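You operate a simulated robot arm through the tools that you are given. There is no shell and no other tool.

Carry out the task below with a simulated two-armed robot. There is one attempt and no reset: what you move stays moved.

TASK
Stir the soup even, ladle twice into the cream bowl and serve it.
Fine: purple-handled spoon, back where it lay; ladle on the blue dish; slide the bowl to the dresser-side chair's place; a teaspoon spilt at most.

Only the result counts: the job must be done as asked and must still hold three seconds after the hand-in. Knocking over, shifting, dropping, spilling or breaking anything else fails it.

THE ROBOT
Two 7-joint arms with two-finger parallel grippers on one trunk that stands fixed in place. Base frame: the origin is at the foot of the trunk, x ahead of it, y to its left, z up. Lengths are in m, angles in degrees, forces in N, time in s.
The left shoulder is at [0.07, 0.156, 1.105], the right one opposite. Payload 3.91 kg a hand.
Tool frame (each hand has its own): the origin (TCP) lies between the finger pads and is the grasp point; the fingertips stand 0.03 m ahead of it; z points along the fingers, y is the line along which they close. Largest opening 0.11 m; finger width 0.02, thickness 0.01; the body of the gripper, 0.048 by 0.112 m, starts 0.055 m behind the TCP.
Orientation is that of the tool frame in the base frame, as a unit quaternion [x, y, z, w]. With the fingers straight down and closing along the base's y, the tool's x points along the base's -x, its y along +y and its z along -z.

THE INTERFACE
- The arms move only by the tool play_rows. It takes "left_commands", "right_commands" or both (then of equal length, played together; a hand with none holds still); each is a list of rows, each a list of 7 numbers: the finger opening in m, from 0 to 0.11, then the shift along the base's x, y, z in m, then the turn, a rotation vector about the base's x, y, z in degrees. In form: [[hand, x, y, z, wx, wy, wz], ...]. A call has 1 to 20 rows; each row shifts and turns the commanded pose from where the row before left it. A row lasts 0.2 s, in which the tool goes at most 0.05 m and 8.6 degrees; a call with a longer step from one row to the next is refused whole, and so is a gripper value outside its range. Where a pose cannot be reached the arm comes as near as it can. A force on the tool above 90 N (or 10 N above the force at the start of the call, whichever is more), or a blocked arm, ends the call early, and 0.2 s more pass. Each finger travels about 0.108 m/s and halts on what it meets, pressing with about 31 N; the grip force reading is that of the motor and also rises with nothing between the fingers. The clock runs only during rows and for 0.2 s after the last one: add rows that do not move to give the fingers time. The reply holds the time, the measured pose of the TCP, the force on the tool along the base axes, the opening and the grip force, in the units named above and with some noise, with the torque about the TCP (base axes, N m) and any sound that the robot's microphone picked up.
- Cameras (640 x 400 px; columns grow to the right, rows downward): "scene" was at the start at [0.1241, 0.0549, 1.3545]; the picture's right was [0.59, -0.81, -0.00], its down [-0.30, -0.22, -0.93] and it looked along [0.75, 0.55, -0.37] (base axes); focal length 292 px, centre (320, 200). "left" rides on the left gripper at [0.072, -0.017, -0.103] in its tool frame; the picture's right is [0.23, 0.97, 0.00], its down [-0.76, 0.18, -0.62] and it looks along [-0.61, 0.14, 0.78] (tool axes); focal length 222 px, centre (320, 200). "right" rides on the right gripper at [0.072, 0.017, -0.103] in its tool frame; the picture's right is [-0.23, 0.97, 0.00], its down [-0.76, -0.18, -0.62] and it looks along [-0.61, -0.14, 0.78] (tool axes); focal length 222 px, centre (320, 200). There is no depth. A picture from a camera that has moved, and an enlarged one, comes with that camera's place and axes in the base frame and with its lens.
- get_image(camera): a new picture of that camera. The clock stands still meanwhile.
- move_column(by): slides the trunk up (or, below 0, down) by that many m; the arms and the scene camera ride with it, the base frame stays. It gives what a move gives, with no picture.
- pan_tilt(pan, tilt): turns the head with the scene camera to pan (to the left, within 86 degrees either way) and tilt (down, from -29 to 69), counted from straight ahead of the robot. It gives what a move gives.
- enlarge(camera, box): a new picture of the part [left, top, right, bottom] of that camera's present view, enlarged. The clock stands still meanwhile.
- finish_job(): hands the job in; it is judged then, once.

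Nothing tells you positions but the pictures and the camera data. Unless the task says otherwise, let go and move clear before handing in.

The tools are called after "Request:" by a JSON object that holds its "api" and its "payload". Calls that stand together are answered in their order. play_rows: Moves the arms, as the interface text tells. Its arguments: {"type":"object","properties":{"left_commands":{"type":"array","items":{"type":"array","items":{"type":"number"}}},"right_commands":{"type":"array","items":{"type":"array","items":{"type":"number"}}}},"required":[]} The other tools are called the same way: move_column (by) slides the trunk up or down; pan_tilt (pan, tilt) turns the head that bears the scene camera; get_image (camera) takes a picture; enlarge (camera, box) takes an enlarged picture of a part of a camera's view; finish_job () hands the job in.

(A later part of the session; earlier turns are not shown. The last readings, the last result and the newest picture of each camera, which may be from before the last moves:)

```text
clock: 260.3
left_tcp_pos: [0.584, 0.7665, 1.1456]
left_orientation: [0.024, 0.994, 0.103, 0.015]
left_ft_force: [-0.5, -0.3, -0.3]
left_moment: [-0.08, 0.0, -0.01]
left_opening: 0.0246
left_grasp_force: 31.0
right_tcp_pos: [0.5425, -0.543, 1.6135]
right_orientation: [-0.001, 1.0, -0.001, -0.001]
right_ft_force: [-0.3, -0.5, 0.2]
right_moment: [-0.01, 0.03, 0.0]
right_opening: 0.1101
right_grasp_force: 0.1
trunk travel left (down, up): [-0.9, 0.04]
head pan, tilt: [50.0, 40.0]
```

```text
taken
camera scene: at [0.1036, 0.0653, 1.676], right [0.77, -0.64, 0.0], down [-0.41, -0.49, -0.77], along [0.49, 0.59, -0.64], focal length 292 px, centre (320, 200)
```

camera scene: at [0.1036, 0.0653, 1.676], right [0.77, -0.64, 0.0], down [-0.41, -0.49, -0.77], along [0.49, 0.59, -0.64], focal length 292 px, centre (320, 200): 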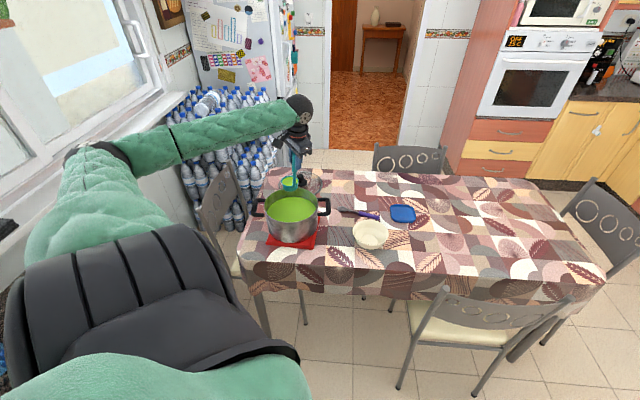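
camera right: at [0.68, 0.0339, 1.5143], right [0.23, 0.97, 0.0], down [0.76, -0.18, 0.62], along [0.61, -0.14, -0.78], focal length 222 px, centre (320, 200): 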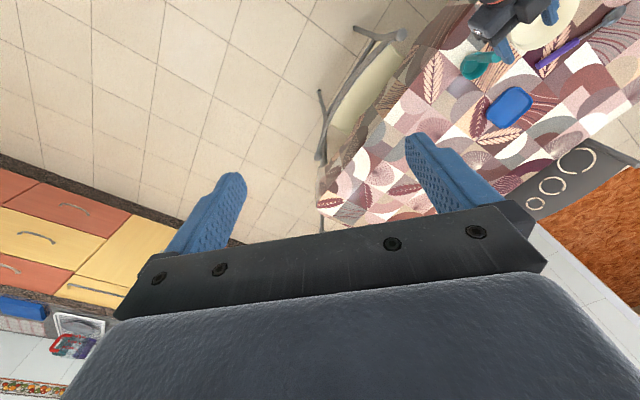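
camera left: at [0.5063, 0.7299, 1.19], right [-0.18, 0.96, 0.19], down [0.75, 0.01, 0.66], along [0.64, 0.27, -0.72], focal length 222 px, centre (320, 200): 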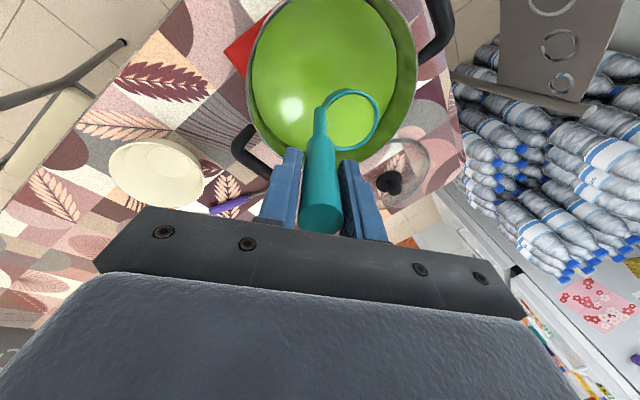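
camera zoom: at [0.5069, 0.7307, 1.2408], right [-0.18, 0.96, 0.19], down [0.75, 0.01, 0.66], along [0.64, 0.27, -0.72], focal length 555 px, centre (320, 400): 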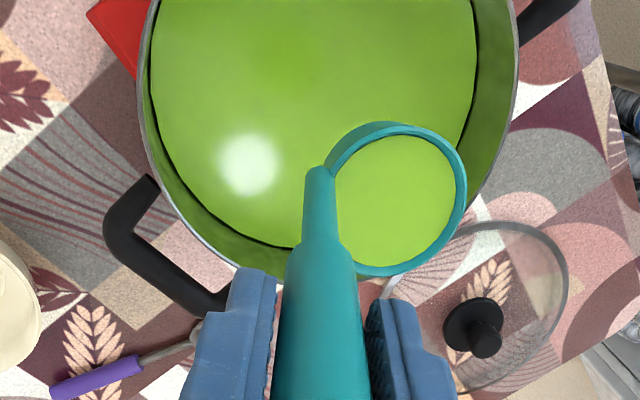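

Full and level. Now a slow, smooth carry towards the bowl (first half).

Request:
{"api": "play_rows", "payload": {"left_commands": [[0.005, 0.002, -0.0023, 0, 0, 0, 0], [0.005, 0.0039, -0.0046, 0, 0, 0, 0], [0.005, 0.0059, -0.0068, 0, 0, 0, 0], [0.005, 0.0078, -0.0091, 0, 0, 0, 0], [0.005, 0.0098, -0.0114, 0, 0, 0, 0], [0.005, 0.0098, -0.0114, 0, 0, 0, 0], [0.005, 0.0098, -0.0114, 0, 0, 0, 0], [0.005, 0.0098, -0.0114, 0, 0, 0, 0], [0.005, 0.0098, -0.0114, 0, 0, 0, 0], [0.005, 0.0098, -0.0114, 0, 0, 0, 0], [0.005, 0.0098, -0.0114, 0, 0, 0, 0], [0.005, 0.0098, -0.0114, 0, 0, 0, 0], [0.005, 0.0078, -0.0091, 0, 0, 0, 0], [0.005, 0.0059, -0.0068, 0, 0, 0, 0], [0.005, 0.0039, -0.0046, 0, 0, 0, 0], [0.005, 0.002, -0.0023, 0, 0, 0, 0], [0.005, 0, 0, 0, 0, 0, 0]]}}

Request:
{"api": "enlarge", "payload": {"camera": "left", "box": [220, 40, 420, 200]}}

Request:
{"api": "get_image", "payload": {"camera": "scene"}}

```text
clock: 263.9
left_tcp_pos: [0.7024, 0.6275, 1.1435]
left_orientation: [0.025, 0.994, 0.104, 0.014]
left_ft_force: [0.9, -0.3, -1.7]
left_moment: [-0.05, -0.01, 0.02]
left_opening: 0.0248
left_grasp_force: 31.1
right_tcp_pos: [0.5429, -0.5417, 1.612]
right_orientation: [0.0, 1.0, 0.0, -0.001]
right_ft_force: [-0.1, -0.5, 0.2]
right_moment: [0.03, -0.02, -0.01]
right_opening: 0.1101
right_grasp_force: 0.0
trunk travel left (down, up): [-0.9, 0.04]
head pan, tilt: [50.0, 40.0]
```

```text
2.50 times, centred on (320, 120) of left
camera zoom: at [0.6247, 0.5938, 1.2399], right [-0.18, 0.96, 0.19], down [0.75, 0.01, 0.66], along [0.64, 0.27, -0.72], focal length 555 px, centre (320, 400)
```

zoom: 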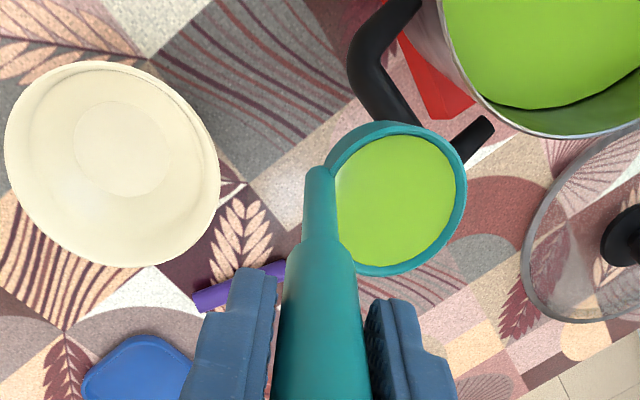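

```text
taken
camera scene: at [0.1036, 0.0653, 1.676], right [0.77, -0.64, 0.0], down [-0.41, -0.49, -0.77], along [0.49, 0.59, -0.64], focal length 292 px, centre (320, 200)
```

scene: 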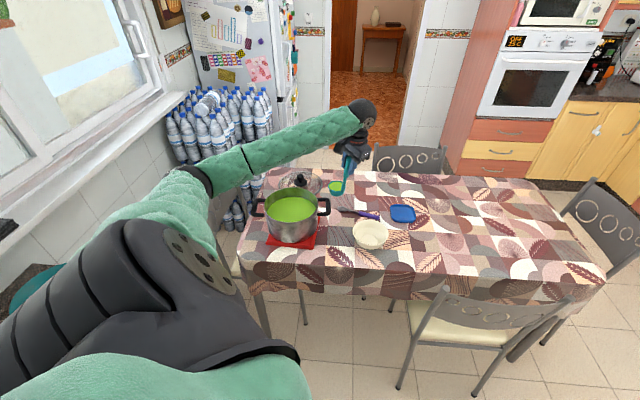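

No spill. Second half of the carry, to above the bowl.

Request:
{"api": "play_rows", "payload": {"left_commands": [[0.005, 0.002, -0.0023, 0, 0, 0, 0], [0.005, 0.0039, -0.0046, 0, 0, 0, 0], [0.005, 0.0059, -0.0068, 0, 0, 0, 0], [0.005, 0.0078, -0.0091, 0, 0, 0, 0], [0.005, 0.0098, -0.0114, 0, 0, 0, 0], [0.005, 0.0098, -0.0114, 0, 0, 0, 0], [0.005, 0.0098, -0.0114, 0, 0, 0, 0], [0.005, 0.0098, -0.0114, 0, 0, 0, 0], [0.005, 0.0098, -0.0114, 0, 0, 0, 0], [0.005, 0.0098, -0.0114, 0, 0, 0, 0], [0.005, 0.0098, -0.0114, 0, 0, 0, 0], [0.005, 0.0078, -0.0091, 0, 0, 0, 0], [0.005, 0.0065, -0.0078, 0, 0, 0, 0], [0.005, 0.0055, -0.0065, 0, 0, 0, 0], [0.005, 0.0039, -0.0046, 0, 0, 0, 0], [0.005, 0.002, -0.0023, 0, 0, 0, 0], [0.005, 0, 0, 0, 0, 0, 0]]}}

Request:
{"api": "get_image", "payload": {"camera": "left"}}

Request:
{"api": "enlarge", "payload": {"camera": "left", "box": [200, 20, 440, 200]}}

Request:
{"api": "get_image", "payload": {"camera": "scene"}}

```text
clock: 267.5
left_tcp_pos: [0.8157, 0.496, 1.1465]
left_orientation: [0.025, 0.994, 0.102, 0.014]
left_ft_force: [-0.2, -0.4, -0.8]
left_moment: [-0.06, 0.0, -0.01]
left_opening: 0.0246
left_grasp_force: 31.1
right_tcp_pos: [0.5425, -0.5429, 1.6126]
right_orientation: [-0.001, 1.0, 0.0, -0.001]
right_ft_force: [-0.3, 0.2, -0.6]
right_moment: [-0.01, -0.01, -0.03]
right_opening: 0.1099
right_grasp_force: 0.0
trunk travel left (down, up): [-0.9, 0.04]
head pan, tilt: [50.0, 40.0]
```

```text
taken
camera left: at [0.7385, 0.4607, 1.2408], right [-0.18, 0.96, 0.19], down [0.75, 0.01, 0.66], along [0.64, 0.27, -0.72], focal length 222 px, centre (320, 200)
```

left: 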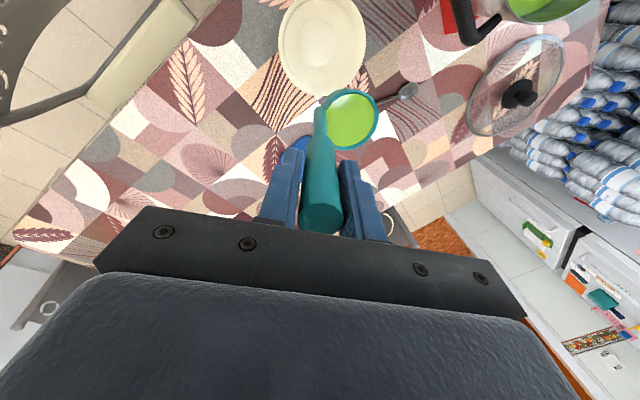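

```text
2.22 times, centred on (320, 110) of left
camera zoom: at [0.7385, 0.4607, 1.2408], right [-0.18, 0.96, 0.19], down [0.75, 0.01, 0.66], along [0.64, 0.27, -0.72], focal length 494 px, centre (320, 400)
```

zoom: 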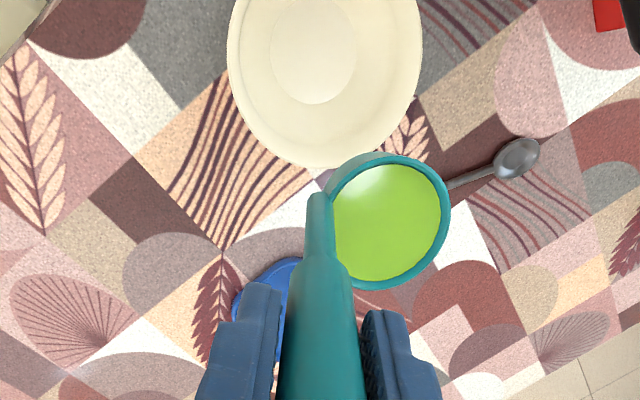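

```text
taken
camera scene: at [0.1037, 0.0652, 1.676], right [0.77, -0.64, 0.0], down [-0.41, -0.49, -0.77], along [0.49, 0.59, -0.64], focal length 292 px, centre (320, 200)
```

scene: 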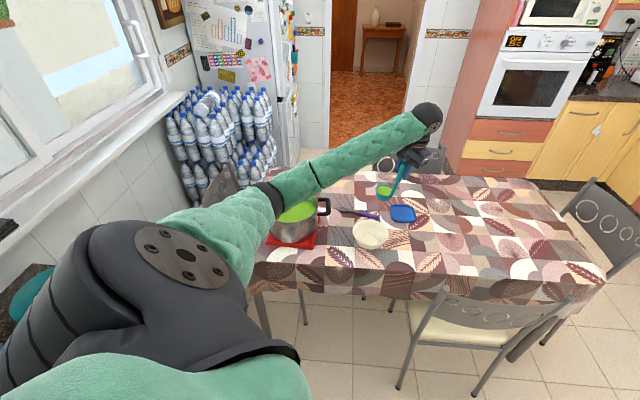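

The cup is above the bowl with its pouring lip over the bowl's centre. I'll lower it gently.

Request:
{"api": "play_rows", "payload": {"left_commands": [[0.005, 0, 0, -0.003, 0, 0, 0], [0.005, 0, 0, -0.006, 0, 0, 0], [0.005, 0, 0, -0.009, 0, 0, 0], [0.005, 0, 0, -0.012, 0, 0, 0], [0.005, 0, 0, -0.012, 0, 0, 0], [0.005, -0.001, 0.0005, -0.012, 0, 0, 0], [0.005, -0.001, 0.0005, -0.012, 0, 0, 0], [0.005, -0.001, 0.0005, -0.012, 0, 0, 0], [0.005, 0, 0, -0.012, 0, 0, 0], [0.005, 0, 0, -0.009, 0, 0, 0], [0.005, 0, 0, -0.006, 0, 0, 0], [0.005, 0, 0, -0.004, 0, 0, 0], [0.005, 0, 0, 0, 0, 0, 0]]}}

Request:
{"api": "enlarge", "payload": {"camera": "scene", "box": [320, 130, 480, 280]}}

Request:
{"api": "get_image", "payload": {"camera": "left"}}

```text
clock: 270.3
left_tcp_pos: [0.8122, 0.4991, 1.0358]
left_orientation: [0.025, 0.994, 0.102, 0.015]
left_ft_force: [-0.7, -0.2, -1.7]
left_moment: [-0.09, 0.02, -0.02]
left_opening: 0.0246
left_grasp_force: 30.7
right_tcp_pos: [0.5429, -0.543, 1.613]
right_orientation: [-0.001, 1.0, -0.001, 0.0]
right_ft_force: [-0.1, -0.9, 0.2]
right_moment: [0.01, 0.01, 0.01]
right_opening: 0.1101
right_grasp_force: 0.1
trunk travel left (down, up): [-0.9, 0.04]
head pan, tilt: [50.0, 40.0]
```

```text
2.67 times, centred on (400, 205) of scene
camera zoom: at [0.1038, 0.0651, 1.676], right [0.77, -0.64, 0.0], down [-0.41, -0.49, -0.77], along [0.49, 0.59, -0.64], focal length 779 px, centre (107, 187)
```

zoom: 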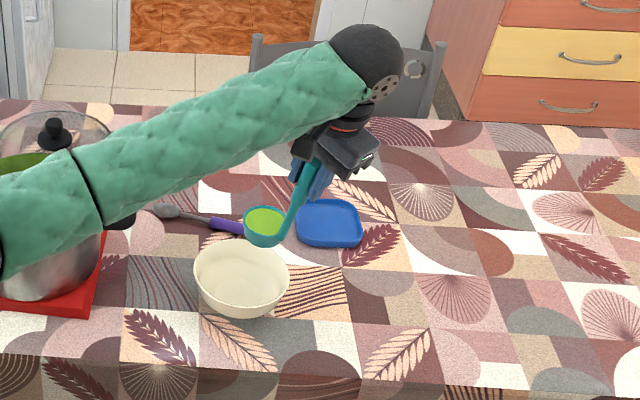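

```text
taken
camera left: at [0.7351, 0.4627, 1.1312], right [-0.18, 0.96, 0.19], down [0.75, 0.01, 0.66], along [0.64, 0.27, -0.72], focal length 222 px, centre (320, 200)
```

left: 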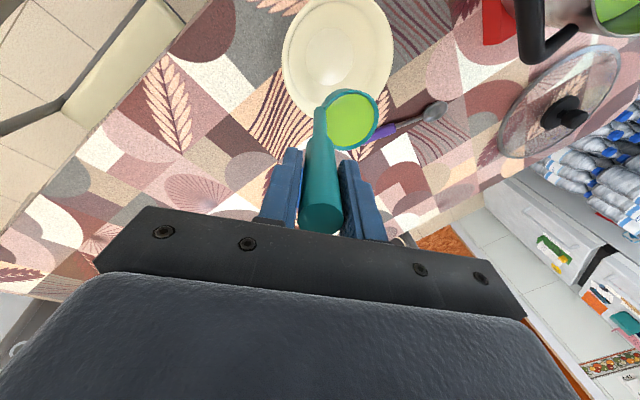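

Lip at about (0.782, 0.558, 0.91), right above the bowl's centre. Pouring slowly, first part.

Request:
{"api": "play_rows", "payload": {"left_commands": [[0.005, -0.0093, 0, 0.0015, 0, -4.165, 0], [0.005, -0.0093, 0, 0.0015, 0, -4.165, 0], [0.005, -0.0094, 0, 0.0002, 0, -4.165, 0], [0.005, -0.0094, 0, 0.0002, 0, -4.165, 0], [0.005, -0.0094, 0, -0.0012, 0, -4.165, 0], [0.005, -0.0094, 0, -0.0012, 0, -4.165, 0], [0.005, -0.0091, 0, -0.0026, 0, -4.165, 0], [0.005, -0.0091, 0, -0.0026, 0, -4.165, 0], [0.005, -0.0086, 0, -0.0038, 0, -4.165, 0], [0.005, -0.0086, 0, -0.0038, 0, -4.165, 0], [0.005, -0.008, 0, -0.005, 0, -4.165, 0], [0.005, -0.008, 0, -0.005, 0, -4.165, 0], [0.005, -0.0071, 0, -0.0062, 0, -4.165, 0], [0.005, -0.0071, 0, -0.0062, 0, -4.165, 0]]}}

Request:
{"api": "enlarge", "payload": {"camera": "scene", "box": [300, 150, 460, 290]}}

Request:
{"api": "get_image", "payload": {"camera": "left"}}

```text
clock: 273.3
left_tcp_pos: [0.6895, 0.4968, 1.0038]
left_orientation: [-0.029, 0.86, 0.102, 0.498]
left_ft_force: [0.0, -0.7, -1.4]
left_moment: [-0.07, 0.18, 0.0]
left_opening: 0.0244
left_grasp_force: 31.1
right_tcp_pos: [0.5408, -0.5432, 1.613]
right_orientation: [0.0, 1.0, 0.0, -0.001]
right_ft_force: [0.8, 0.6, 0.2]
right_moment: [-0.01, -0.02, -0.02]
right_opening: 0.1098
right_grasp_force: 0.0
trunk travel left (down, up): [-0.9, 0.04]
head pan, tilt: [50.0, 40.0]
```

```text
2.86 times, centred on (380, 220) of scene
camera zoom: at [0.103, 0.0648, 1.6761], right [0.77, -0.64, 0.0], down [-0.41, -0.49, -0.77], along [0.49, 0.59, -0.64], focal length 835 px, centre (149, 143)
```

zoom: 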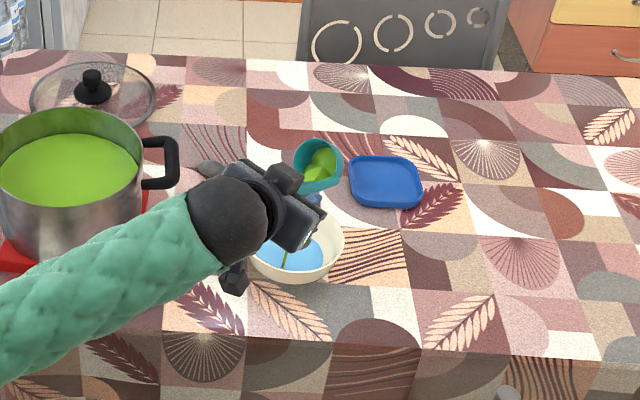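

```text
taken
camera left: at [0.5669, 0.4615, 0.9875], right [-0.26, 0.96, -0.05], down [-0.18, 0.01, 0.98], along [0.95, 0.27, 0.17], focal length 222 px, centre (320, 200)
```

left: 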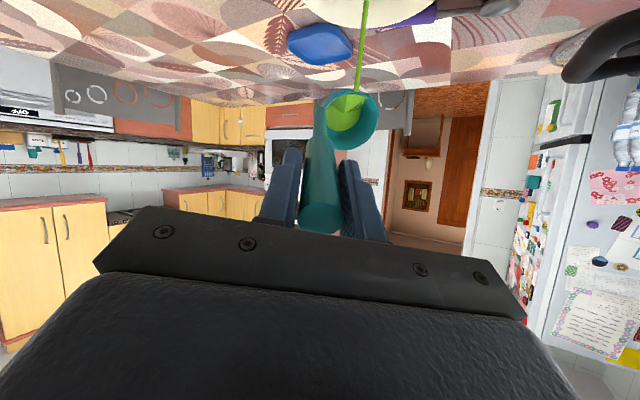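

The stream falls inside the bowl, slightly to the near side. I'll shift a touch forward while finishing the pour.

Request:
{"api": "play_rows", "payload": {"left_commands": [[0.005, -0.0042, 0, -0.0071, 0, -4.165, 0], [0.005, -0.0042, 0, -0.0071, 0, -4.165, 0], [0.005, -0.0031, 0, -0.008, 0, -4.165, 0], [0.005, -0.0031, 0, -0.008, 0, -4.165, 0], [0.005, -0.0019, 0, -0.0086, 0, -4.165, 0], [0.005, -0.0019, 0, -0.0086, 0, -4.165, 0], [0.005, -0.0026, 0, -0.009, 0, -4.165, 0], [0.005, -0.0026, 0, -0.009, 0, -4.165, 0], [0.005, -0.0013, 0, -0.0093, 0, -4.165, 0], [0.005, -0.0013, 0, -0.0093, 0, -4.165, 0], [0.005, 0.0001, 0, -0.0094, 0, -4.165, 0], [0.005, 0.0001, 0, -0.0094, 0, -4.165, 0], [0.005, 0.0015, 0, -0.0093, 0, -4.165, 0], [0.005, 0.0015, 0, -0.0093, 0, -4.165, 0], [0.005, 0, 0, 0, 0, 0, 0], [0.005, 0, 0, 0, 0, 0, 0], [0.005, 0, 0, 0, 0, 0, 0], [0.005, 0, 0, 0, 0, 0, 0]]}}

Request:
{"api": "enlarge", "payload": {"camera": "scene", "box": [300, 150, 460, 290]}}

Request:
{"api": "get_image", "payload": {"camera": "left"}}

```text
clock: 277.1
left_tcp_pos: [0.6669, 0.4975, 0.8811]
left_orientation: [-0.075, 0.509, 0.075, 0.854]
left_ft_force: [1.7, -0.3, -2.0]
left_moment: [-0.06, 0.17, 0.0]
left_opening: 0.0248
left_grasp_force: 30.6
right_tcp_pos: [0.543, -0.5433, 1.6125]
right_orientation: [-0.001, 1.0, 0.0, -0.001]
right_ft_force: [-0.6, 0.6, 0.1]
right_moment: [-0.01, 0.0, -0.03]
right_opening: 0.1103
right_grasp_force: 0.1
trunk travel left (down, up): [-0.9, 0.04]
head pan, tilt: [50.0, 40.0]
```

```text
2.86 times, centred on (380, 220) of scene
camera zoom: at [0.1033, 0.0649, 1.676], right [0.77, -0.64, 0.0], down [-0.41, -0.49, -0.77], along [0.49, 0.59, -0.64], focal length 835 px, centre (149, 143)
```

zoom: 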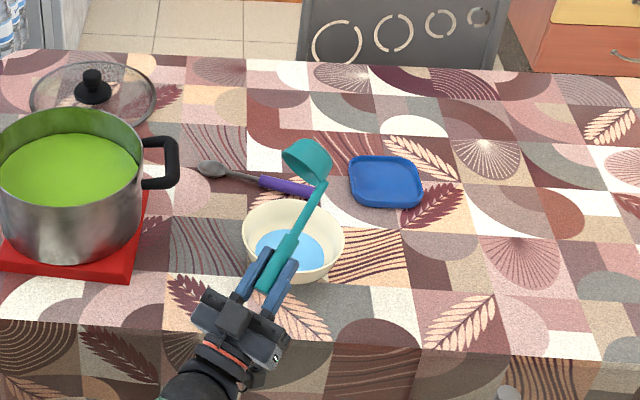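

```text
taken
camera left: at [0.6153, 0.4624, 0.7683], right [-0.09, 0.96, -0.25], down [-0.93, 0.01, 0.37], along [0.36, 0.27, 0.9], focal length 222 px, centre (320, 200)
```

left: 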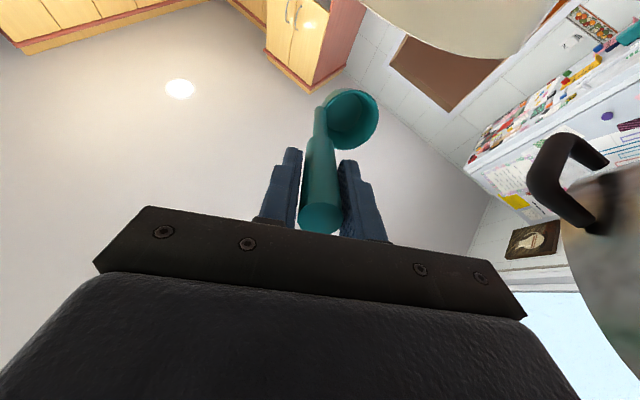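

The ladle is empty and nothing is spilled. I'll reverse back to upright.

Request:
{"api": "play_rows", "payload": {"left_commands": [[0.005, -0.003, 0, 0.0186, 0, 8.33, 0], [0.005, -0.0002, 0, 0.0188, 0, 8.33, 0], [0.005, 0.0026, 0, 0.0186, 0, 8.33, 0], [0.005, 0.0052, 0, 0.018, 0, 8.33, 0], [0.005, 0.0038, 0, 0.0172, 0, 8.33, 0], [0.005, 0.0062, 0, 0.016, 0, 8.33, 0], [0.005, 0.0084, 0, 0.0142, 0, 8.33, 0], [0.005, 0.0142, 0, 0.0124, 0, 8.33, 0], [0.005, 0.016, 0, 0.01, 0, 8.33, 0], [0.005, 0.0172, 0, 0.0076, 0, 8.33, 0], [0.005, 0.0182, 0, 0.0052, 0, 8.33, 0], [0.005, 0.0188, 0, 0.0024, 0, 8.33, 0], [0.005, 0.0188, 0, -0.0004, 0, 8.33, 0], [0.005, 0.0186, 0, -0.003, 0, 8.33, 0], [0.005, 0, 0, 0, 0, 0, 0]]}}

Request:
{"api": "get_image", "payload": {"camera": "scene"}}

Request:
{"api": "get_image", "payload": {"camera": "left"}}

```text
clock: 280.3
left_tcp_pos: [0.812, 0.4981, 1.0354]
left_orientation: [0.024, 0.994, 0.102, 0.015]
left_ft_force: [-0.1, 0.9, -1.2]
left_moment: [-0.07, -0.02, 0.0]
left_opening: 0.0244
left_grasp_force: 31.1
right_tcp_pos: [0.5418, -0.5425, 1.6135]
right_orientation: [0.0, 1.0, 0.0, -0.001]
right_ft_force: [0.0, 0.4, -0.3]
right_moment: [0.04, 0.0, -0.03]
right_opening: 0.1102
right_grasp_force: 0.1
trunk travel left (down, up): [-0.9, 0.04]
head pan, tilt: [50.0, 40.0]
```

```text
taken
camera scene: at [0.1027, 0.0655, 1.676], right [0.77, -0.64, 0.0], down [-0.41, -0.49, -0.77], along [0.49, 0.59, -0.64], focal length 292 px, centre (320, 200)
```

scene: 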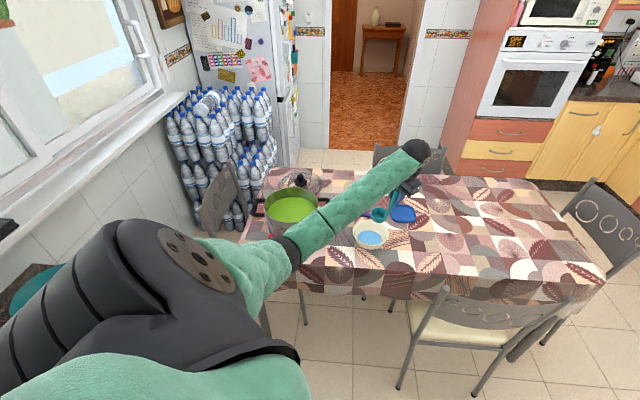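

```text
taken
camera left: at [0.7352, 0.4637, 1.1316], right [-0.18, 0.96, 0.19], down [0.75, 0.01, 0.67], along [0.64, 0.27, -0.72], focal length 222 px, centre (320, 200)
```

left: 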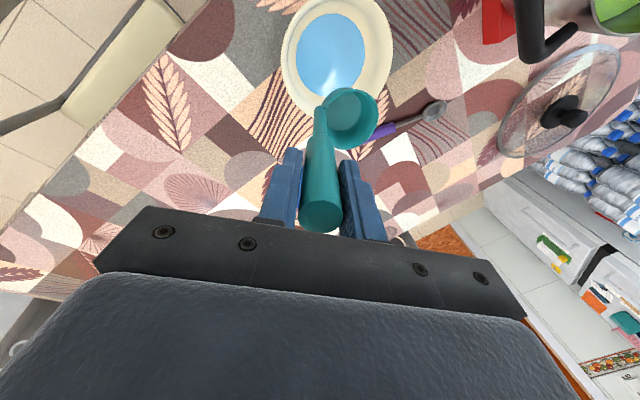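

The bowl has received the first ladleful and all is tidy. Back to the pot for the second one.

Request:
{"api": "play_rows", "payload": {"left_commands": [[0.005, 0, 0, 0.03, 0, 0, 0], [0.005, 0, 0, 0.04, 0, 0, 0], [0.005, 0, 0, 0.04, 0, 0, 0], [0.005, -0.0228, 0.0268, 0, 0, 0, 0], [0.005, -0.0228, 0.0268, 0, 0, 0, 0], [0.005, -0.0228, 0.0268, 0, 0, 0, 0], [0.005, -0.0228, 0.0268, 0, 0, 0, 0], [0.005, -0.0228, 0.0268, 0, 0, 0, 0], [0.005, -0.0228, 0.0268, 0, 0, 0, 0], [0.005, -0.0228, 0.0268, 0, 0, 0, 0], [0.005, -0.0228, 0.0268, 0, 0, 0, 0], [0.005, -0.0228, 0.0268, 0, 0, 0, 0], [0.005, -0.0228, 0.0268, 0, 0, 0, 0], [0.005, 0, 0, 0, 0, 0, 0]]}}

Request:
{"api": "get_image", "payload": {"camera": "left"}}

Request:
{"api": "get_image", "payload": {"camera": "scene"}}

```text
clock: 283.3
left_tcp_pos: [0.5856, 0.7637, 1.1466]
left_orientation: [0.024, 0.994, 0.103, 0.016]
left_ft_force: [0.7, -0.6, -1.4]
left_moment: [-0.06, 0.03, -0.01]
left_opening: 0.0243
left_grasp_force: 30.9
right_tcp_pos: [0.5436, -0.5434, 1.6126]
right_orientation: [-0.001, 1.0, -0.001, -0.001]
right_ft_force: [0.3, 0.0, 0.0]
right_moment: [0.02, 0.03, 0.03]
right_opening: 0.11
right_grasp_force: 0.0
trunk travel left (down, up): [-0.9, 0.04]
head pan, tilt: [50.0, 40.0]
```

```text
taken
camera left: at [0.5089, 0.7297, 1.2424], right [-0.18, 0.96, 0.19], down [0.75, 0.01, 0.67], along [0.64, 0.27, -0.72], focal length 222 px, centre (320, 200)
```

left: 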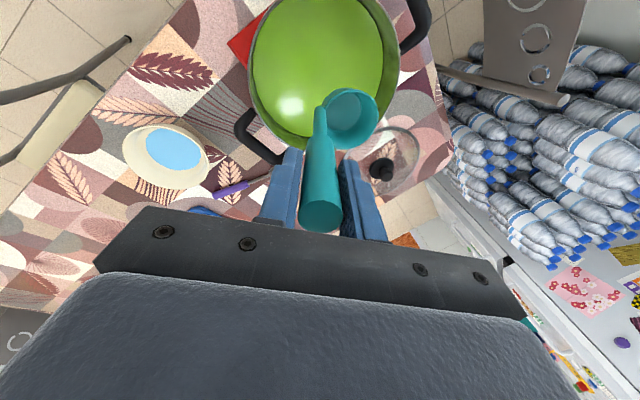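

```text
taken
camera scene: at [0.1043, 0.065, 1.6759], right [0.77, -0.64, 0.0], down [-0.41, -0.49, -0.77], along [0.49, 0.59, -0.64], focal length 292 px, centre (320, 200)
```

scene: 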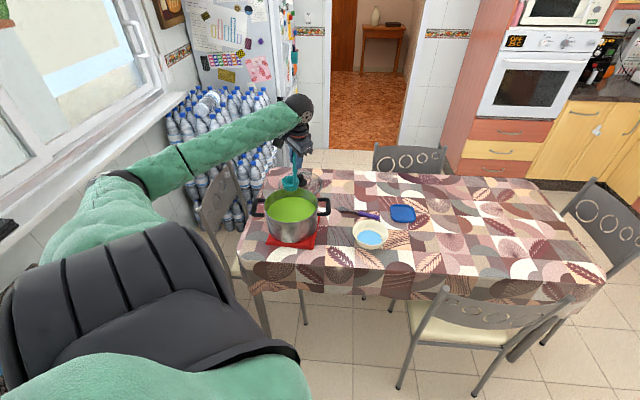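

Second scoop: lowering slowly into the soup.

Request:
{"api": "play_rows", "payload": {"left_commands": [[0.005, 0, 0, -0.025, 0, 0, 0], [0.005, 0, 0, -0.025, 0, 0, 0], [0.005, 0, 0, -0.025, 0, 0, 0], [0.005, 0, 0, -0.02, 0, 0, 0], [0.005, 0, 0, -0.01, 0, 0, 0], [0.005, 0, 0, -0.01, 0, 0, 0], [0.005, 0, 0, -0.01, 0, 0, 0], [0.005, 0, 0, -0.01, 0, 0, 0], [0.005, 0, 0, -0.01, 0, 0, 0], [0.005, 0, 0, -0.01, 0, 0, 0], [0.005, 0, 0, -0.01, 0, 0, 0], [0.005, 0, 0, -0.004, 0, 0, 0], [0.005, 0, 0, 0, 0, 0, 0], [0.005, 0, 0, 0, 0, 0, 0]]}}

Request:
{"api": "get_image", "payload": {"camera": "left"}}

```text
clock: 286.3
left_tcp_pos: [0.5838, 0.7642, 0.9774]
left_orientation: [0.025, 0.994, 0.103, 0.015]
left_ft_force: [0.3, 0.1, -2.0]
left_moment: [-0.06, -0.01, 0.0]
left_opening: 0.0245
left_grasp_force: 30.9
right_tcp_pos: [0.5428, -0.5419, 1.6125]
right_orientation: [-0.001, 1.0, -0.001, -0.001]
right_ft_force: [0.2, 0.1, -0.1]
right_moment: [-0.02, 0.04, 0.0]
right_opening: 0.1101
right_grasp_force: 0.1
trunk travel left (down, up): [-0.9, 0.04]
head pan, tilt: [50.0, 40.0]
```

```text
taken
camera left: at [0.5067, 0.7304, 1.0726], right [-0.18, 0.96, 0.19], down [0.75, 0.01, 0.67], along [0.64, 0.27, -0.72], focal length 222 px, centre (320, 200)
```

left: 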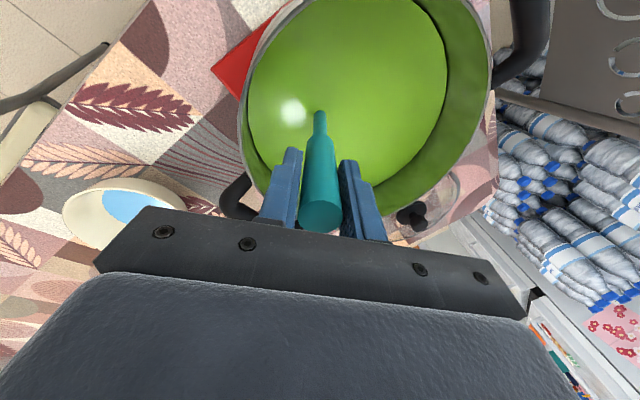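

Submerged. Raising slowly, then tipping off a few drops over the pot and levelling.

Request:
{"api": "play_rows", "payload": {"left_commands": [[0.005, 0, 0, 0.005, 0, 0, 0], [0.005, 0, 0, 0.008, 0, 0, 0], [0.005, 0, 0, 0.008, 0, 0, 0], [0.005, 0, 0, 0.008, 0, 0, 0], [0.005, 0, 0, 0.008, 0, 0, 0], [0.005, 0, 0, 0.008, 0, 0, 0], [0.005, 0, 0, 0.008, 0, 0, 0], [0.005, 0, 0, 0.008, 0, 0, 0], [0.005, 0, 0, 0.01, 0, 0, 0], [0.005, 0, 0, 0.01, 0, 0, 0], [0.005, 0, 0, 0.01, 0, 0, 0], [0.005, 0, 0, 0.01, 0, 0, 0], [0.005, 0, 0, 0.01, 0, 0, 0], [0.005, 0, 0, 0.006, 0, 0, 0], [0.005, 0, 0, 0, 0, 0, 0], [0.005, 0, 0, 0, 0, 0, 0], [0.005, 0, 0, 0, 0, 0, 0]]}}

Request:
{"api": "play_rows", "payload": {"left_commands": [[0.005, 0, 0, 0, 0, -1.5, 0], [0.005, 0, 0, 0, 0, -2, 0], [0.005, 0, 0, 0, 0, -1.5, 0], [0.005, 0, 0, 0, 0, 0, 0], [0.005, 0, 0, 0, 0, 0, 0], [0.005, 0, 0, 0, 0, 1.5, 0], [0.005, 0, 0, 0, 0, 2, 0], [0.005, 0, 0, 0, 0, 1.5, 0], [0.005, 0, 0, 0.005, 0, 0, 0], [0.005, 0, 0, 0.01, 0, 0, 0], [0.005, 0, 0, 0.012, 0, 0, 0], [0.005, 0, 0, 0.012, 0, 0, 0], [0.005, 0, 0, 0.008, 0, 0, 0], [0.005, 0, 0, 0.004, 0, 0, 0], [0.005, 0, 0, 0, 0, 0, 0], [0.005, 0, 0, 0, 0, 0, 0]]}}

Request:
{"api": "enlarge", "payload": {"camera": "left", "box": [220, 40, 420, 200]}}

Request:
{"api": "get_image", "payload": {"camera": "scene"}}

```text
clock: 289.9
left_tcp_pos: [0.5841, 0.7668, 1.0934]
left_orientation: [0.025, 0.994, 0.104, 0.016]
left_ft_force: [0.3, 0.9, -1.9]
left_moment: [-0.06, 0.03, 0.0]
left_opening: 0.0244
left_grasp_force: 30.6
right_tcp_pos: [0.543, -0.5422, 1.6136]
right_orientation: [-0.001, 1.0, -0.001, -0.001]
right_ft_force: [-0.7, -0.4, 0.0]
right_moment: [-0.02, 0.01, -0.01]
right_opening: 0.1102
right_grasp_force: 0.0
trunk travel left (down, up): [-0.9, 0.04]
head pan, tilt: [50.0, 40.0]
```

```text
clock: 293.3
left_tcp_pos: [0.5846, 0.765, 1.1451]
left_orientation: [0.025, 0.994, 0.103, 0.015]
left_ft_force: [-0.3, 0.4, -1.9]
left_moment: [-0.07, -0.01, 0.02]
left_opening: 0.0243
left_grasp_force: 30.8
right_tcp_pos: [0.5416, -0.5422, 1.6125]
right_orientation: [-0.002, 1.0, -0.001, -0.001]
right_ft_force: [0.3, 0.6, -0.8]
right_moment: [0.03, -0.01, 0.03]
right_opening: 0.1099
right_grasp_force: 0.1
trunk travel left (down, up): [-0.9, 0.04]
head pan, tilt: [50.0, 40.0]
```

```text
2.50 times, centred on (320, 120) of left
camera zoom: at [0.5067, 0.7298, 1.2402], right [-0.18, 0.96, 0.19], down [0.75, 0.01, 0.67], along [0.64, 0.27, -0.72], focal length 555 px, centre (320, 400)
```

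zoom: 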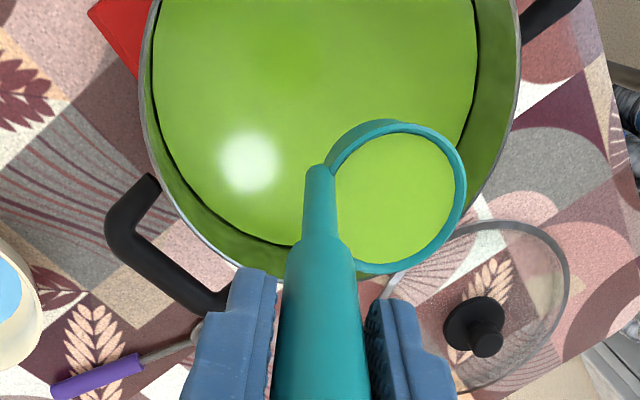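

```text
taken
camera scene: at [0.1036, 0.0653, 1.676], right [0.77, -0.64, 0.0], down [-0.41, -0.49, -0.77], along [0.49, 0.59, -0.64], focal length 292 px, centre (320, 200)
```

scene: 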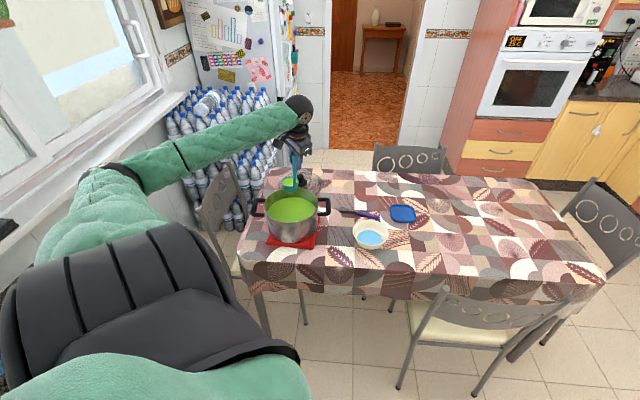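

Full again. Same slow carry to the bowl, in two halves.

Request:
{"api": "play_rows", "payload": {"left_commands": [[0.005, 0.002, -0.0023, 0, 0, 0, 0], [0.005, 0.0039, -0.0046, 0, 0, 0, 0], [0.005, 0.0059, -0.0068, 0, 0, 0, 0], [0.005, 0.0078, -0.0091, 0, 0, 0, 0], [0.005, 0.0098, -0.0114, 0, 0, 0, 0], [0.005, 0.0098, -0.0114, 0, 0, 0, 0], [0.005, 0.0098, -0.0114, 0, 0, 0, 0], [0.005, 0.0098, -0.0114, 0, 0, 0, 0], [0.005, 0.0098, -0.0114, 0, 0, 0, 0], [0.005, 0.0098, -0.0114, 0, 0, 0, 0], [0.005, 0.0098, -0.0114, 0, 0, 0, 0], [0.005, 0.0098, -0.0114, 0, 0, 0, 0], [0.005, 0.0078, -0.0091, 0, 0, 0, 0], [0.005, 0.0059, -0.0068, 0, 0, 0, 0], [0.005, 0.0039, -0.0046, 0, 0, 0, 0], [0.005, 0.002, -0.0023, 0, 0, 0, 0], [0.005, 0, 0, 0, 0, 0, 0]]}}

Request:
{"api": "play_rows", "payload": {"left_commands": [[0.005, 0.002, -0.0023, 0, 0, 0, 0], [0.005, 0.0039, -0.0046, 0, 0, 0, 0], [0.005, 0.0059, -0.0068, 0, 0, 0, 0], [0.005, 0.0078, -0.0091, 0, 0, 0, 0], [0.005, 0.0098, -0.0114, 0, 0, 0, 0], [0.005, 0.0098, -0.0114, 0, 0, 0, 0], [0.005, 0.0098, -0.0114, 0, 0, 0, 0], [0.005, 0.0098, -0.0114, 0, 0, 0, 0], [0.005, 0.0098, -0.0114, 0, 0, 0, 0], [0.005, 0.0098, -0.0114, 0, 0, 0, 0], [0.005, 0.0098, -0.0114, 0, 0, 0, 0], [0.005, 0.0078, -0.0091, 0, 0, 0, 0], [0.005, 0.0065, -0.0078, 0, 0, 0, 0], [0.005, 0.0055, -0.0065, 0, 0, 0, 0], [0.005, 0.0039, -0.0046, 0, 0, 0, 0], [0.005, 0.002, -0.0023, 0, 0, 0, 0], [0.005, 0, 0, 0, 0, 0, 0]]}}

Request:
{"api": "get_image", "payload": {"camera": "left"}}

Request:
{"api": "get_image", "payload": {"camera": "scene"}}

```text
clock: 296.9
left_tcp_pos: [0.7018, 0.6282, 1.1452]
left_orientation: [0.025, 0.994, 0.103, 0.015]
left_ft_force: [-0.5, 0.0, -1.1]
left_moment: [-0.1, -0.01, -0.02]
left_opening: 0.0246
left_grasp_force: 31.0
right_tcp_pos: [0.5429, -0.5408, 1.6121]
right_orientation: [-0.001, 1.0, -0.001, -0.001]
right_ft_force: [-0.2, 0.7, 0.1]
right_moment: [0.01, -0.03, 0.02]
right_opening: 0.1099
right_grasp_force: 0.0
trunk travel left (down, up): [-0.9, 0.04]
head pan, tilt: [50.0, 40.0]
```

```text
clock: 300.5
left_tcp_pos: [0.8163, 0.4952, 1.1429]
left_orientation: [0.025, 0.994, 0.103, 0.015]
left_ft_force: [0.8, -0.4, -1.3]
left_moment: [-0.09, 0.03, -0.01]
left_opening: 0.0245
left_grasp_force: 31.6
right_tcp_pos: [0.5414, -0.5434, 1.6116]
right_orientation: [0.0, 1.0, -0.001, 0.0]
right_ft_force: [0.2, 0.9, 0.0]
right_moment: [0.03, -0.02, 0.0]
right_opening: 0.1099
right_grasp_force: 0.1
trunk travel left (down, up): [-0.9, 0.04]
head pan, tilt: [50.0, 40.0]
```

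```text
taken
camera left: at [0.7386, 0.4613, 1.2389], right [-0.18, 0.96, 0.19], down [0.75, 0.01, 0.67], along [0.64, 0.27, -0.72], focal length 222 px, centre (320, 200)
```

left: 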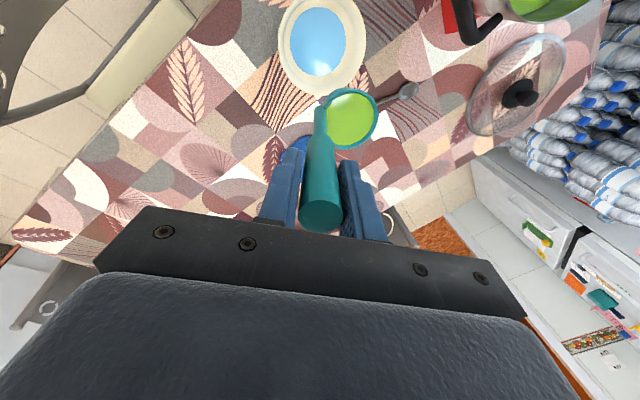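

```text
taken
camera scene: at [0.1038, 0.0652, 1.6759], right [0.77, -0.64, 0.0], down [-0.41, -0.49, -0.77], along [0.49, 0.59, -0.64], focal length 292 px, centre (320, 200)
```

scene: 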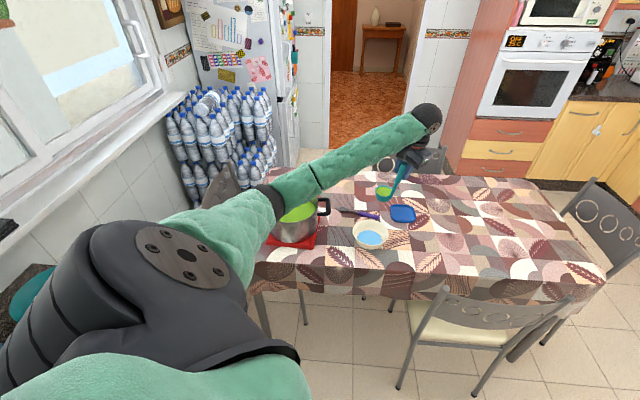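

Request:
{"api": "play_rows", "payload": {"left_commands": [[0.005, 0, 0, -0.003, 0, 0, 0], [0.005, 0, 0, -0.006, 0, 0, 0], [0.005, 0.001, 0.0005, -0.009, 0, 0, 0], [0.005, 0.0015, 0.0005, -0.012, 0, 0, 0], [0.005, 0.0015, 0.0005, -0.012, 0, 0, 0], [0.005, 0.0015, 0.0005, -0.012, 0, 0, 0], [0.005, 0.0015, 0, -0.012, 0, 0, 0], [0.005, 0.001, 0, -0.012, 0, 0, 0], [0.005, 0, 0, -0.012, 0, 0, 0], [0.005, 0, 0, -0.009, 0, 0, 0], [0.005, 0, 0, -0.006, 0, 0, 0], [0.005, 0, 0, -0.004, 0, 0, 0], [0.005, 0, 0, 0, 0, 0, 0]]}}

Request:
{"api": "enlarge", "payload": {"camera": "scene", "box": [320, 130, 480, 280]}}

```text
clock: 303.3
left_tcp_pos: [0.8233, 0.4986, 1.0366]
left_orientation: [0.024, 0.994, 0.103, 0.016]
left_ft_force: [0.5, -0.2, -0.4]
left_moment: [-0.06, 0.03, -0.02]
left_opening: 0.0246
left_grasp_force: 30.9
right_tcp_pos: [0.542, -0.5425, 1.6109]
right_orientation: [-0.001, 1.0, -0.001, -0.001]
right_ft_force: [-0.9, 0.0, 0.5]
right_moment: [-0.02, -0.02, 0.02]
right_opening: 0.1102
right_grasp_force: 0.1
trunk travel left (down, up): [-0.9, 0.04]
head pan, tilt: [50.0, 40.0]
```

```text
2.67 times, centred on (400, 205) of scene
camera zoom: at [0.1038, 0.0651, 1.676], right [0.77, -0.64, 0.0], down [-0.41, -0.49, -0.77], along [0.49, 0.59, -0.64], focal length 779 px, centre (107, 187)
```

zoom: 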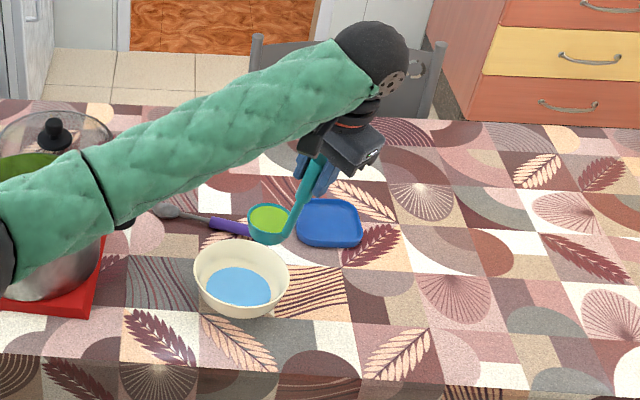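

Pouring the second ladleful, slowly, first part.

Request:
{"api": "play_rows", "payload": {"left_commands": [[0.005, -0.0093, 0, 0.0015, 0, -4.165, 0], [0.005, -0.0093, 0, 0.0015, 0, -4.165, 0], [0.005, -0.0094, 0, 0.0002, 0, -4.165, 0], [0.005, -0.0094, 0, 0.0002, 0, -4.165, 0], [0.005, -0.0094, 0, -0.0012, 0, -4.165, 0], [0.005, -0.0094, 0, -0.0012, 0, -4.165, 0], [0.005, -0.0091, 0, -0.0026, 0, -4.165, 0], [0.005, -0.0091, 0, -0.0026, 0, -4.165, 0], [0.005, -0.0086, 0, -0.0038, 0, -4.165, 0], [0.005, -0.0086, 0, -0.0038, 0, -4.165, 0], [0.005, -0.008, 0, -0.005, 0, -4.165, 0], [0.005, -0.008, 0, -0.005, 0, -4.165, 0], [0.005, -0.0071, 0, -0.0062, 0, -4.165, 0], [0.005, -0.0071, 0, -0.0062, 0, -4.165, 0]]}}

Request:
{"api": "enlarge", "payload": {"camera": "scene", "box": [300, 150, 460, 290]}}

```text
clock: 306.3
left_tcp_pos: [0.7011, 0.4974, 1.0024]
left_orientation: [-0.029, 0.86, 0.102, 0.499]
left_ft_force: [0.0, -1.1, -1.8]
left_moment: [-0.07, 0.18, -0.02]
left_opening: 0.0246
left_grasp_force: 31.3
right_tcp_pos: [0.5408, -0.5421, 1.6126]
right_orientation: [-0.001, 1.0, -0.001, 0.0]
right_ft_force: [-0.2, -0.6, 0.0]
right_moment: [-0.03, -0.01, -0.01]
right_opening: 0.1101
right_grasp_force: 0.1
trunk travel left (down, up): [-0.9, 0.04]
head pan, tilt: [50.0, 40.0]
```

```text
2.86 times, centred on (380, 220) of scene
camera zoom: at [0.103, 0.0648, 1.6761], right [0.77, -0.64, 0.0], down [-0.41, -0.49, -0.77], along [0.49, 0.59, -0.64], focal length 835 px, centre (149, 143)
```

zoom: 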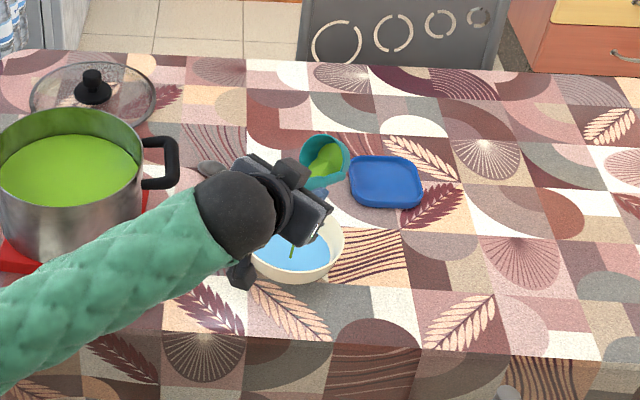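

The stream falls well inside the bowl. Finishing the pour.

Request:
{"api": "play_rows", "payload": {"left_commands": [[0.005, -0.0062, 0, -0.0071, 0, -4.165, 0], [0.005, -0.0062, 0, -0.0071, 0, -4.165, 0], [0.005, -0.0051, 0, -0.008, 0, -4.165, 0], [0.005, -0.0051, 0, -0.008, 0, -4.165, 0], [0.005, -0.0039, 0, -0.0086, 0, -4.165, 0], [0.005, -0.0039, 0, -0.0086, 0, -4.165, 0], [0.005, -0.0026, 0, -0.009, 0, -4.165, 0], [0.005, -0.0026, 0, -0.009, 0, -4.165, 0], [0.005, -0.0013, 0, -0.0093, 0, -4.165, 0], [0.005, -0.0013, 0, -0.0093, 0, -4.165, 0], [0.005, 0.0001, 0, -0.0094, 0, -4.165, 0], [0.005, 0.0001, 0, -0.0094, 0, -4.165, 0], [0.005, 0.0015, 0, -0.0093, 0, -4.165, 0], [0.005, 0.0015, 0, -0.0093, 0, -4.165, 0], [0.005, 0, 0, 0, 0, 0, 0], [0.005, 0, 0, 0, 0, 0, 0], [0.005, 0, 0, 0, 0, 0, 0], [0.005, 0, 0, 0, 0, 0, 0]]}}

Request:
{"api": "enlarge", "payload": {"camera": "scene", "box": [300, 150, 460, 290]}}

Request:
{"api": "get_image", "payload": {"camera": "left"}}

```text
clock: 310.1
left_tcp_pos: [0.6665, 0.4966, 0.8794]
left_orientation: [-0.075, 0.508, 0.075, 0.855]
left_ft_force: [-0.1, -0.8, -2.9]
left_moment: [-0.07, 0.18, 0.0]
left_opening: 0.0247
left_grasp_force: 31.2
right_tcp_pos: [0.5434, -0.5423, 1.6135]
right_orientation: [-0.001, 1.0, -0.002, -0.001]
right_ft_force: [-0.3, 0.0, 0.1]
right_moment: [0.03, 0.01, -0.01]
right_opening: 0.1097
right_grasp_force: 0.0
trunk travel left (down, up): [-0.9, 0.04]
head pan, tilt: [50.0, 40.0]
```

```text
2.86 times, centred on (380, 220) of scene
camera zoom: at [0.1033, 0.065, 1.676], right [0.77, -0.64, 0.0], down [-0.41, -0.49, -0.77], along [0.49, 0.59, -0.64], focal length 835 px, centre (149, 143)
```

zoom: 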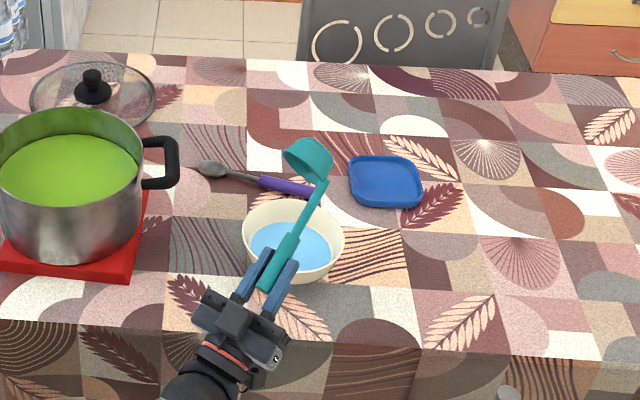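

```text
taken
camera left: at [0.6157, 0.4619, 0.7673], right [-0.09, 0.96, -0.25], down [-0.93, 0.01, 0.37], along [0.35, 0.27, 0.9], focal length 222 px, centre (320, 200)
```

left: 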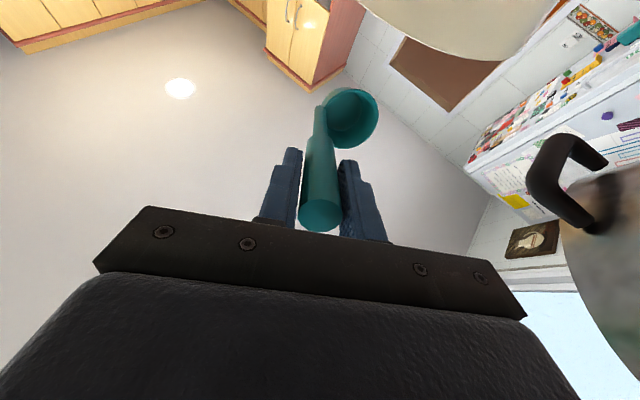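

Both ladlefuls are in the bowl with no spill. Back to upright.

Request:
{"api": "play_rows", "payload": {"left_commands": [[0.005, -0.003, 0, 0.0186, 0, 8.33, 0], [0.005, -0.0002, 0, 0.0188, 0, 8.33, 0], [0.005, 0.0026, 0, 0.0186, 0, 8.33, 0], [0.005, 0.0052, 0, 0.018, 0, 8.33, 0], [0.005, 0.0078, 0, 0.0172, 0, 8.33, 0], [0.005, 0.0102, 0, 0.016, 0, 8.33, 0], [0.005, 0.0124, 0, 0.0142, 0, 8.33, 0], [0.005, 0.0142, 0, 0.0124, 0, 8.33, 0], [0.005, 0.016, 0, 0.01, 0, 8.33, 0], [0.005, 0.0172, 0, 0.0076, 0, 8.33, 0], [0.005, 0.0182, 0, 0.0052, 0, 8.33, 0], [0.005, 0.0188, 0, 0.0024, 0, 8.33, 0], [0.005, 0.0188, 0, -0.0004, 0, 8.33, 0], [0.005, 0.0186, 0, -0.003, 0, 8.33, 0], [0.005, 0, 0, 0, 0, 0, 0]]}}

Request:
{"api": "get_image", "payload": {"camera": "scene"}}

Request:
{"api": "get_image", "payload": {"camera": "left"}}

```text
clock: 313.3
left_tcp_pos: [0.8234, 0.4969, 1.0375]
left_orientation: [0.025, 0.994, 0.102, 0.017]
left_ft_force: [-0.4, 0.4, -0.2]
left_moment: [-0.09, 0.0, 0.0]
left_opening: 0.0245
left_grasp_force: 31.0
right_tcp_pos: [0.5412, -0.5426, 1.6132]
right_orientation: [-0.001, 1.0, -0.001, -0.001]
right_ft_force: [-0.2, 0.4, -0.6]
right_moment: [0.0, 0.0, 0.03]
right_opening: 0.1101
right_grasp_force: 0.1
trunk travel left (down, up): [-0.9, 0.04]
head pan, tilt: [50.0, 40.0]
```

```text
taken
camera scene: at [0.1028, 0.0654, 1.676], right [0.77, -0.64, 0.0], down [-0.41, -0.49, -0.77], along [0.49, 0.59, -0.64], focal length 292 px, centre (320, 200)
```

scene: 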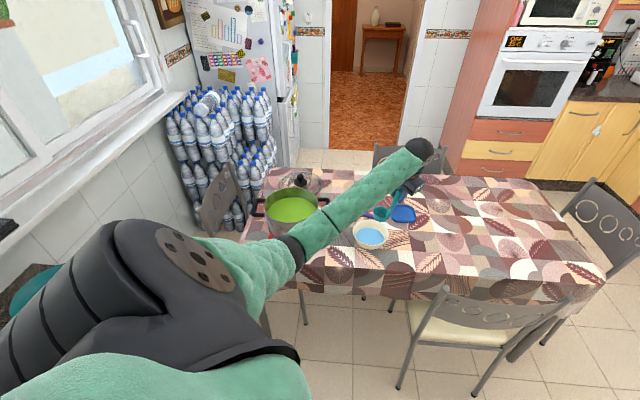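

```text
taken
camera left: at [0.7464, 0.4622, 1.1325], right [-0.18, 0.96, 0.19], down [0.74, 0.01, 0.67], along [0.64, 0.27, -0.72], focal length 222 px, centre (320, 200)
```

left: 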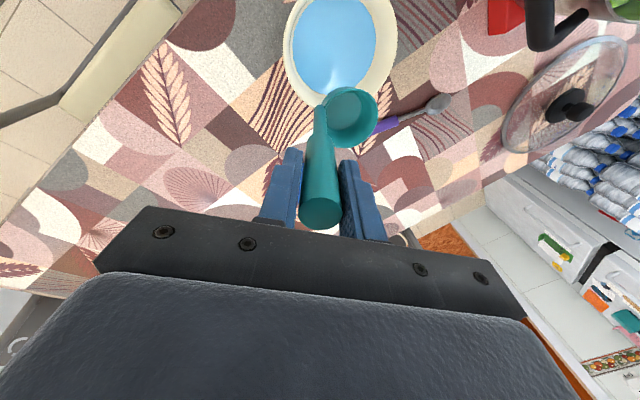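

Now the ladle goes onto the blue dish, which is farther out. I'll raise the hand, lower the trunk a bit for reach, and turn the ladle back to its original heading.

Request:
{"api": "play_rows", "payload": {"left_commands": [[0.005, 0, 0, 0.03, 0, 0, 0], [0.005, 0, 0, 0.04, 0, 0, 0], [0.005, 0, 0, 0.04, 0, 0, 0], [0.005, 0, 0, 0.04, 0, 0, 0], [0.005, 0, 0, 0.04, 0, 0, 0], [0.005, 0, 0, 0.025, 0, 0, 0], [0.005, 0, 0, 0, 0, 0, 0]]}}

Request:
{"api": "move_column", "payload": {"by": -0.2}}

Request:
{"api": "get_image", "payload": {"camera": "scene"}}

```text
clock: 314.9
left_tcp_pos: [0.8236, 0.4972, 1.2512]
left_orientation: [0.024, 0.994, 0.102, 0.016]
left_ft_force: [-0.2, -0.3, -1.2]
left_moment: [-0.06, 0.01, 0.0]
left_opening: 0.0245
left_grasp_force: 30.9
right_tcp_pos: [0.5435, -0.5425, 1.6113]
right_orientation: [-0.001, 1.0, 0.0, -0.001]
right_ft_force: [0.4, 0.0, -0.5]
right_moment: [-0.01, 0.01, -0.01]
right_opening: 0.1099
right_grasp_force: 0.0
trunk travel left (down, up): [-0.9, 0.04]
head pan, tilt: [50.0, 40.0]
```

```text
clock: 317.1
left_tcp_pos: [0.8234, 0.4972, 1.0509]
left_orientation: [0.025, 0.994, 0.103, 0.017]
left_ft_force: [-0.7, 0.1, -1.4]
left_moment: [-0.08, 0.04, -0.01]
left_opening: 0.0243
left_grasp_force: 30.1
right_tcp_pos: [0.5424, -0.5422, 1.4132]
right_orientation: [-0.001, 1.0, -0.001, -0.001]
right_ft_force: [0.0, 0.7, -0.4]
right_moment: [-0.02, 0.01, -0.05]
right_opening: 0.11
right_grasp_force: 0.1
trunk travel left (down, up): [-0.7, 0.24]
head pan, tilt: [50.0, 40.0]
```

```text
taken
camera scene: at [0.1036, 0.0652, 1.4761], right [0.77, -0.64, 0.0], down [-0.41, -0.49, -0.77], along [0.49, 0.59, -0.64], focal length 292 px, centre (320, 200)
```

scene: 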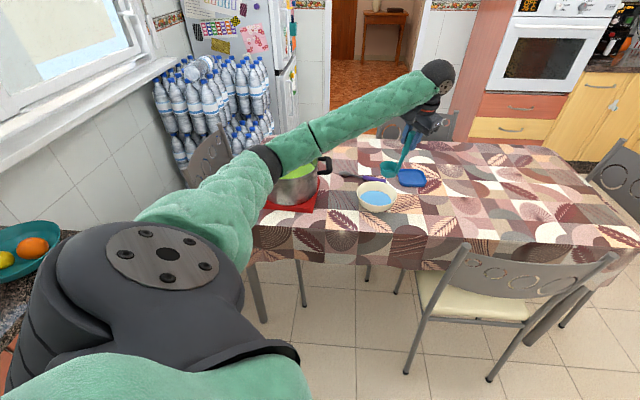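

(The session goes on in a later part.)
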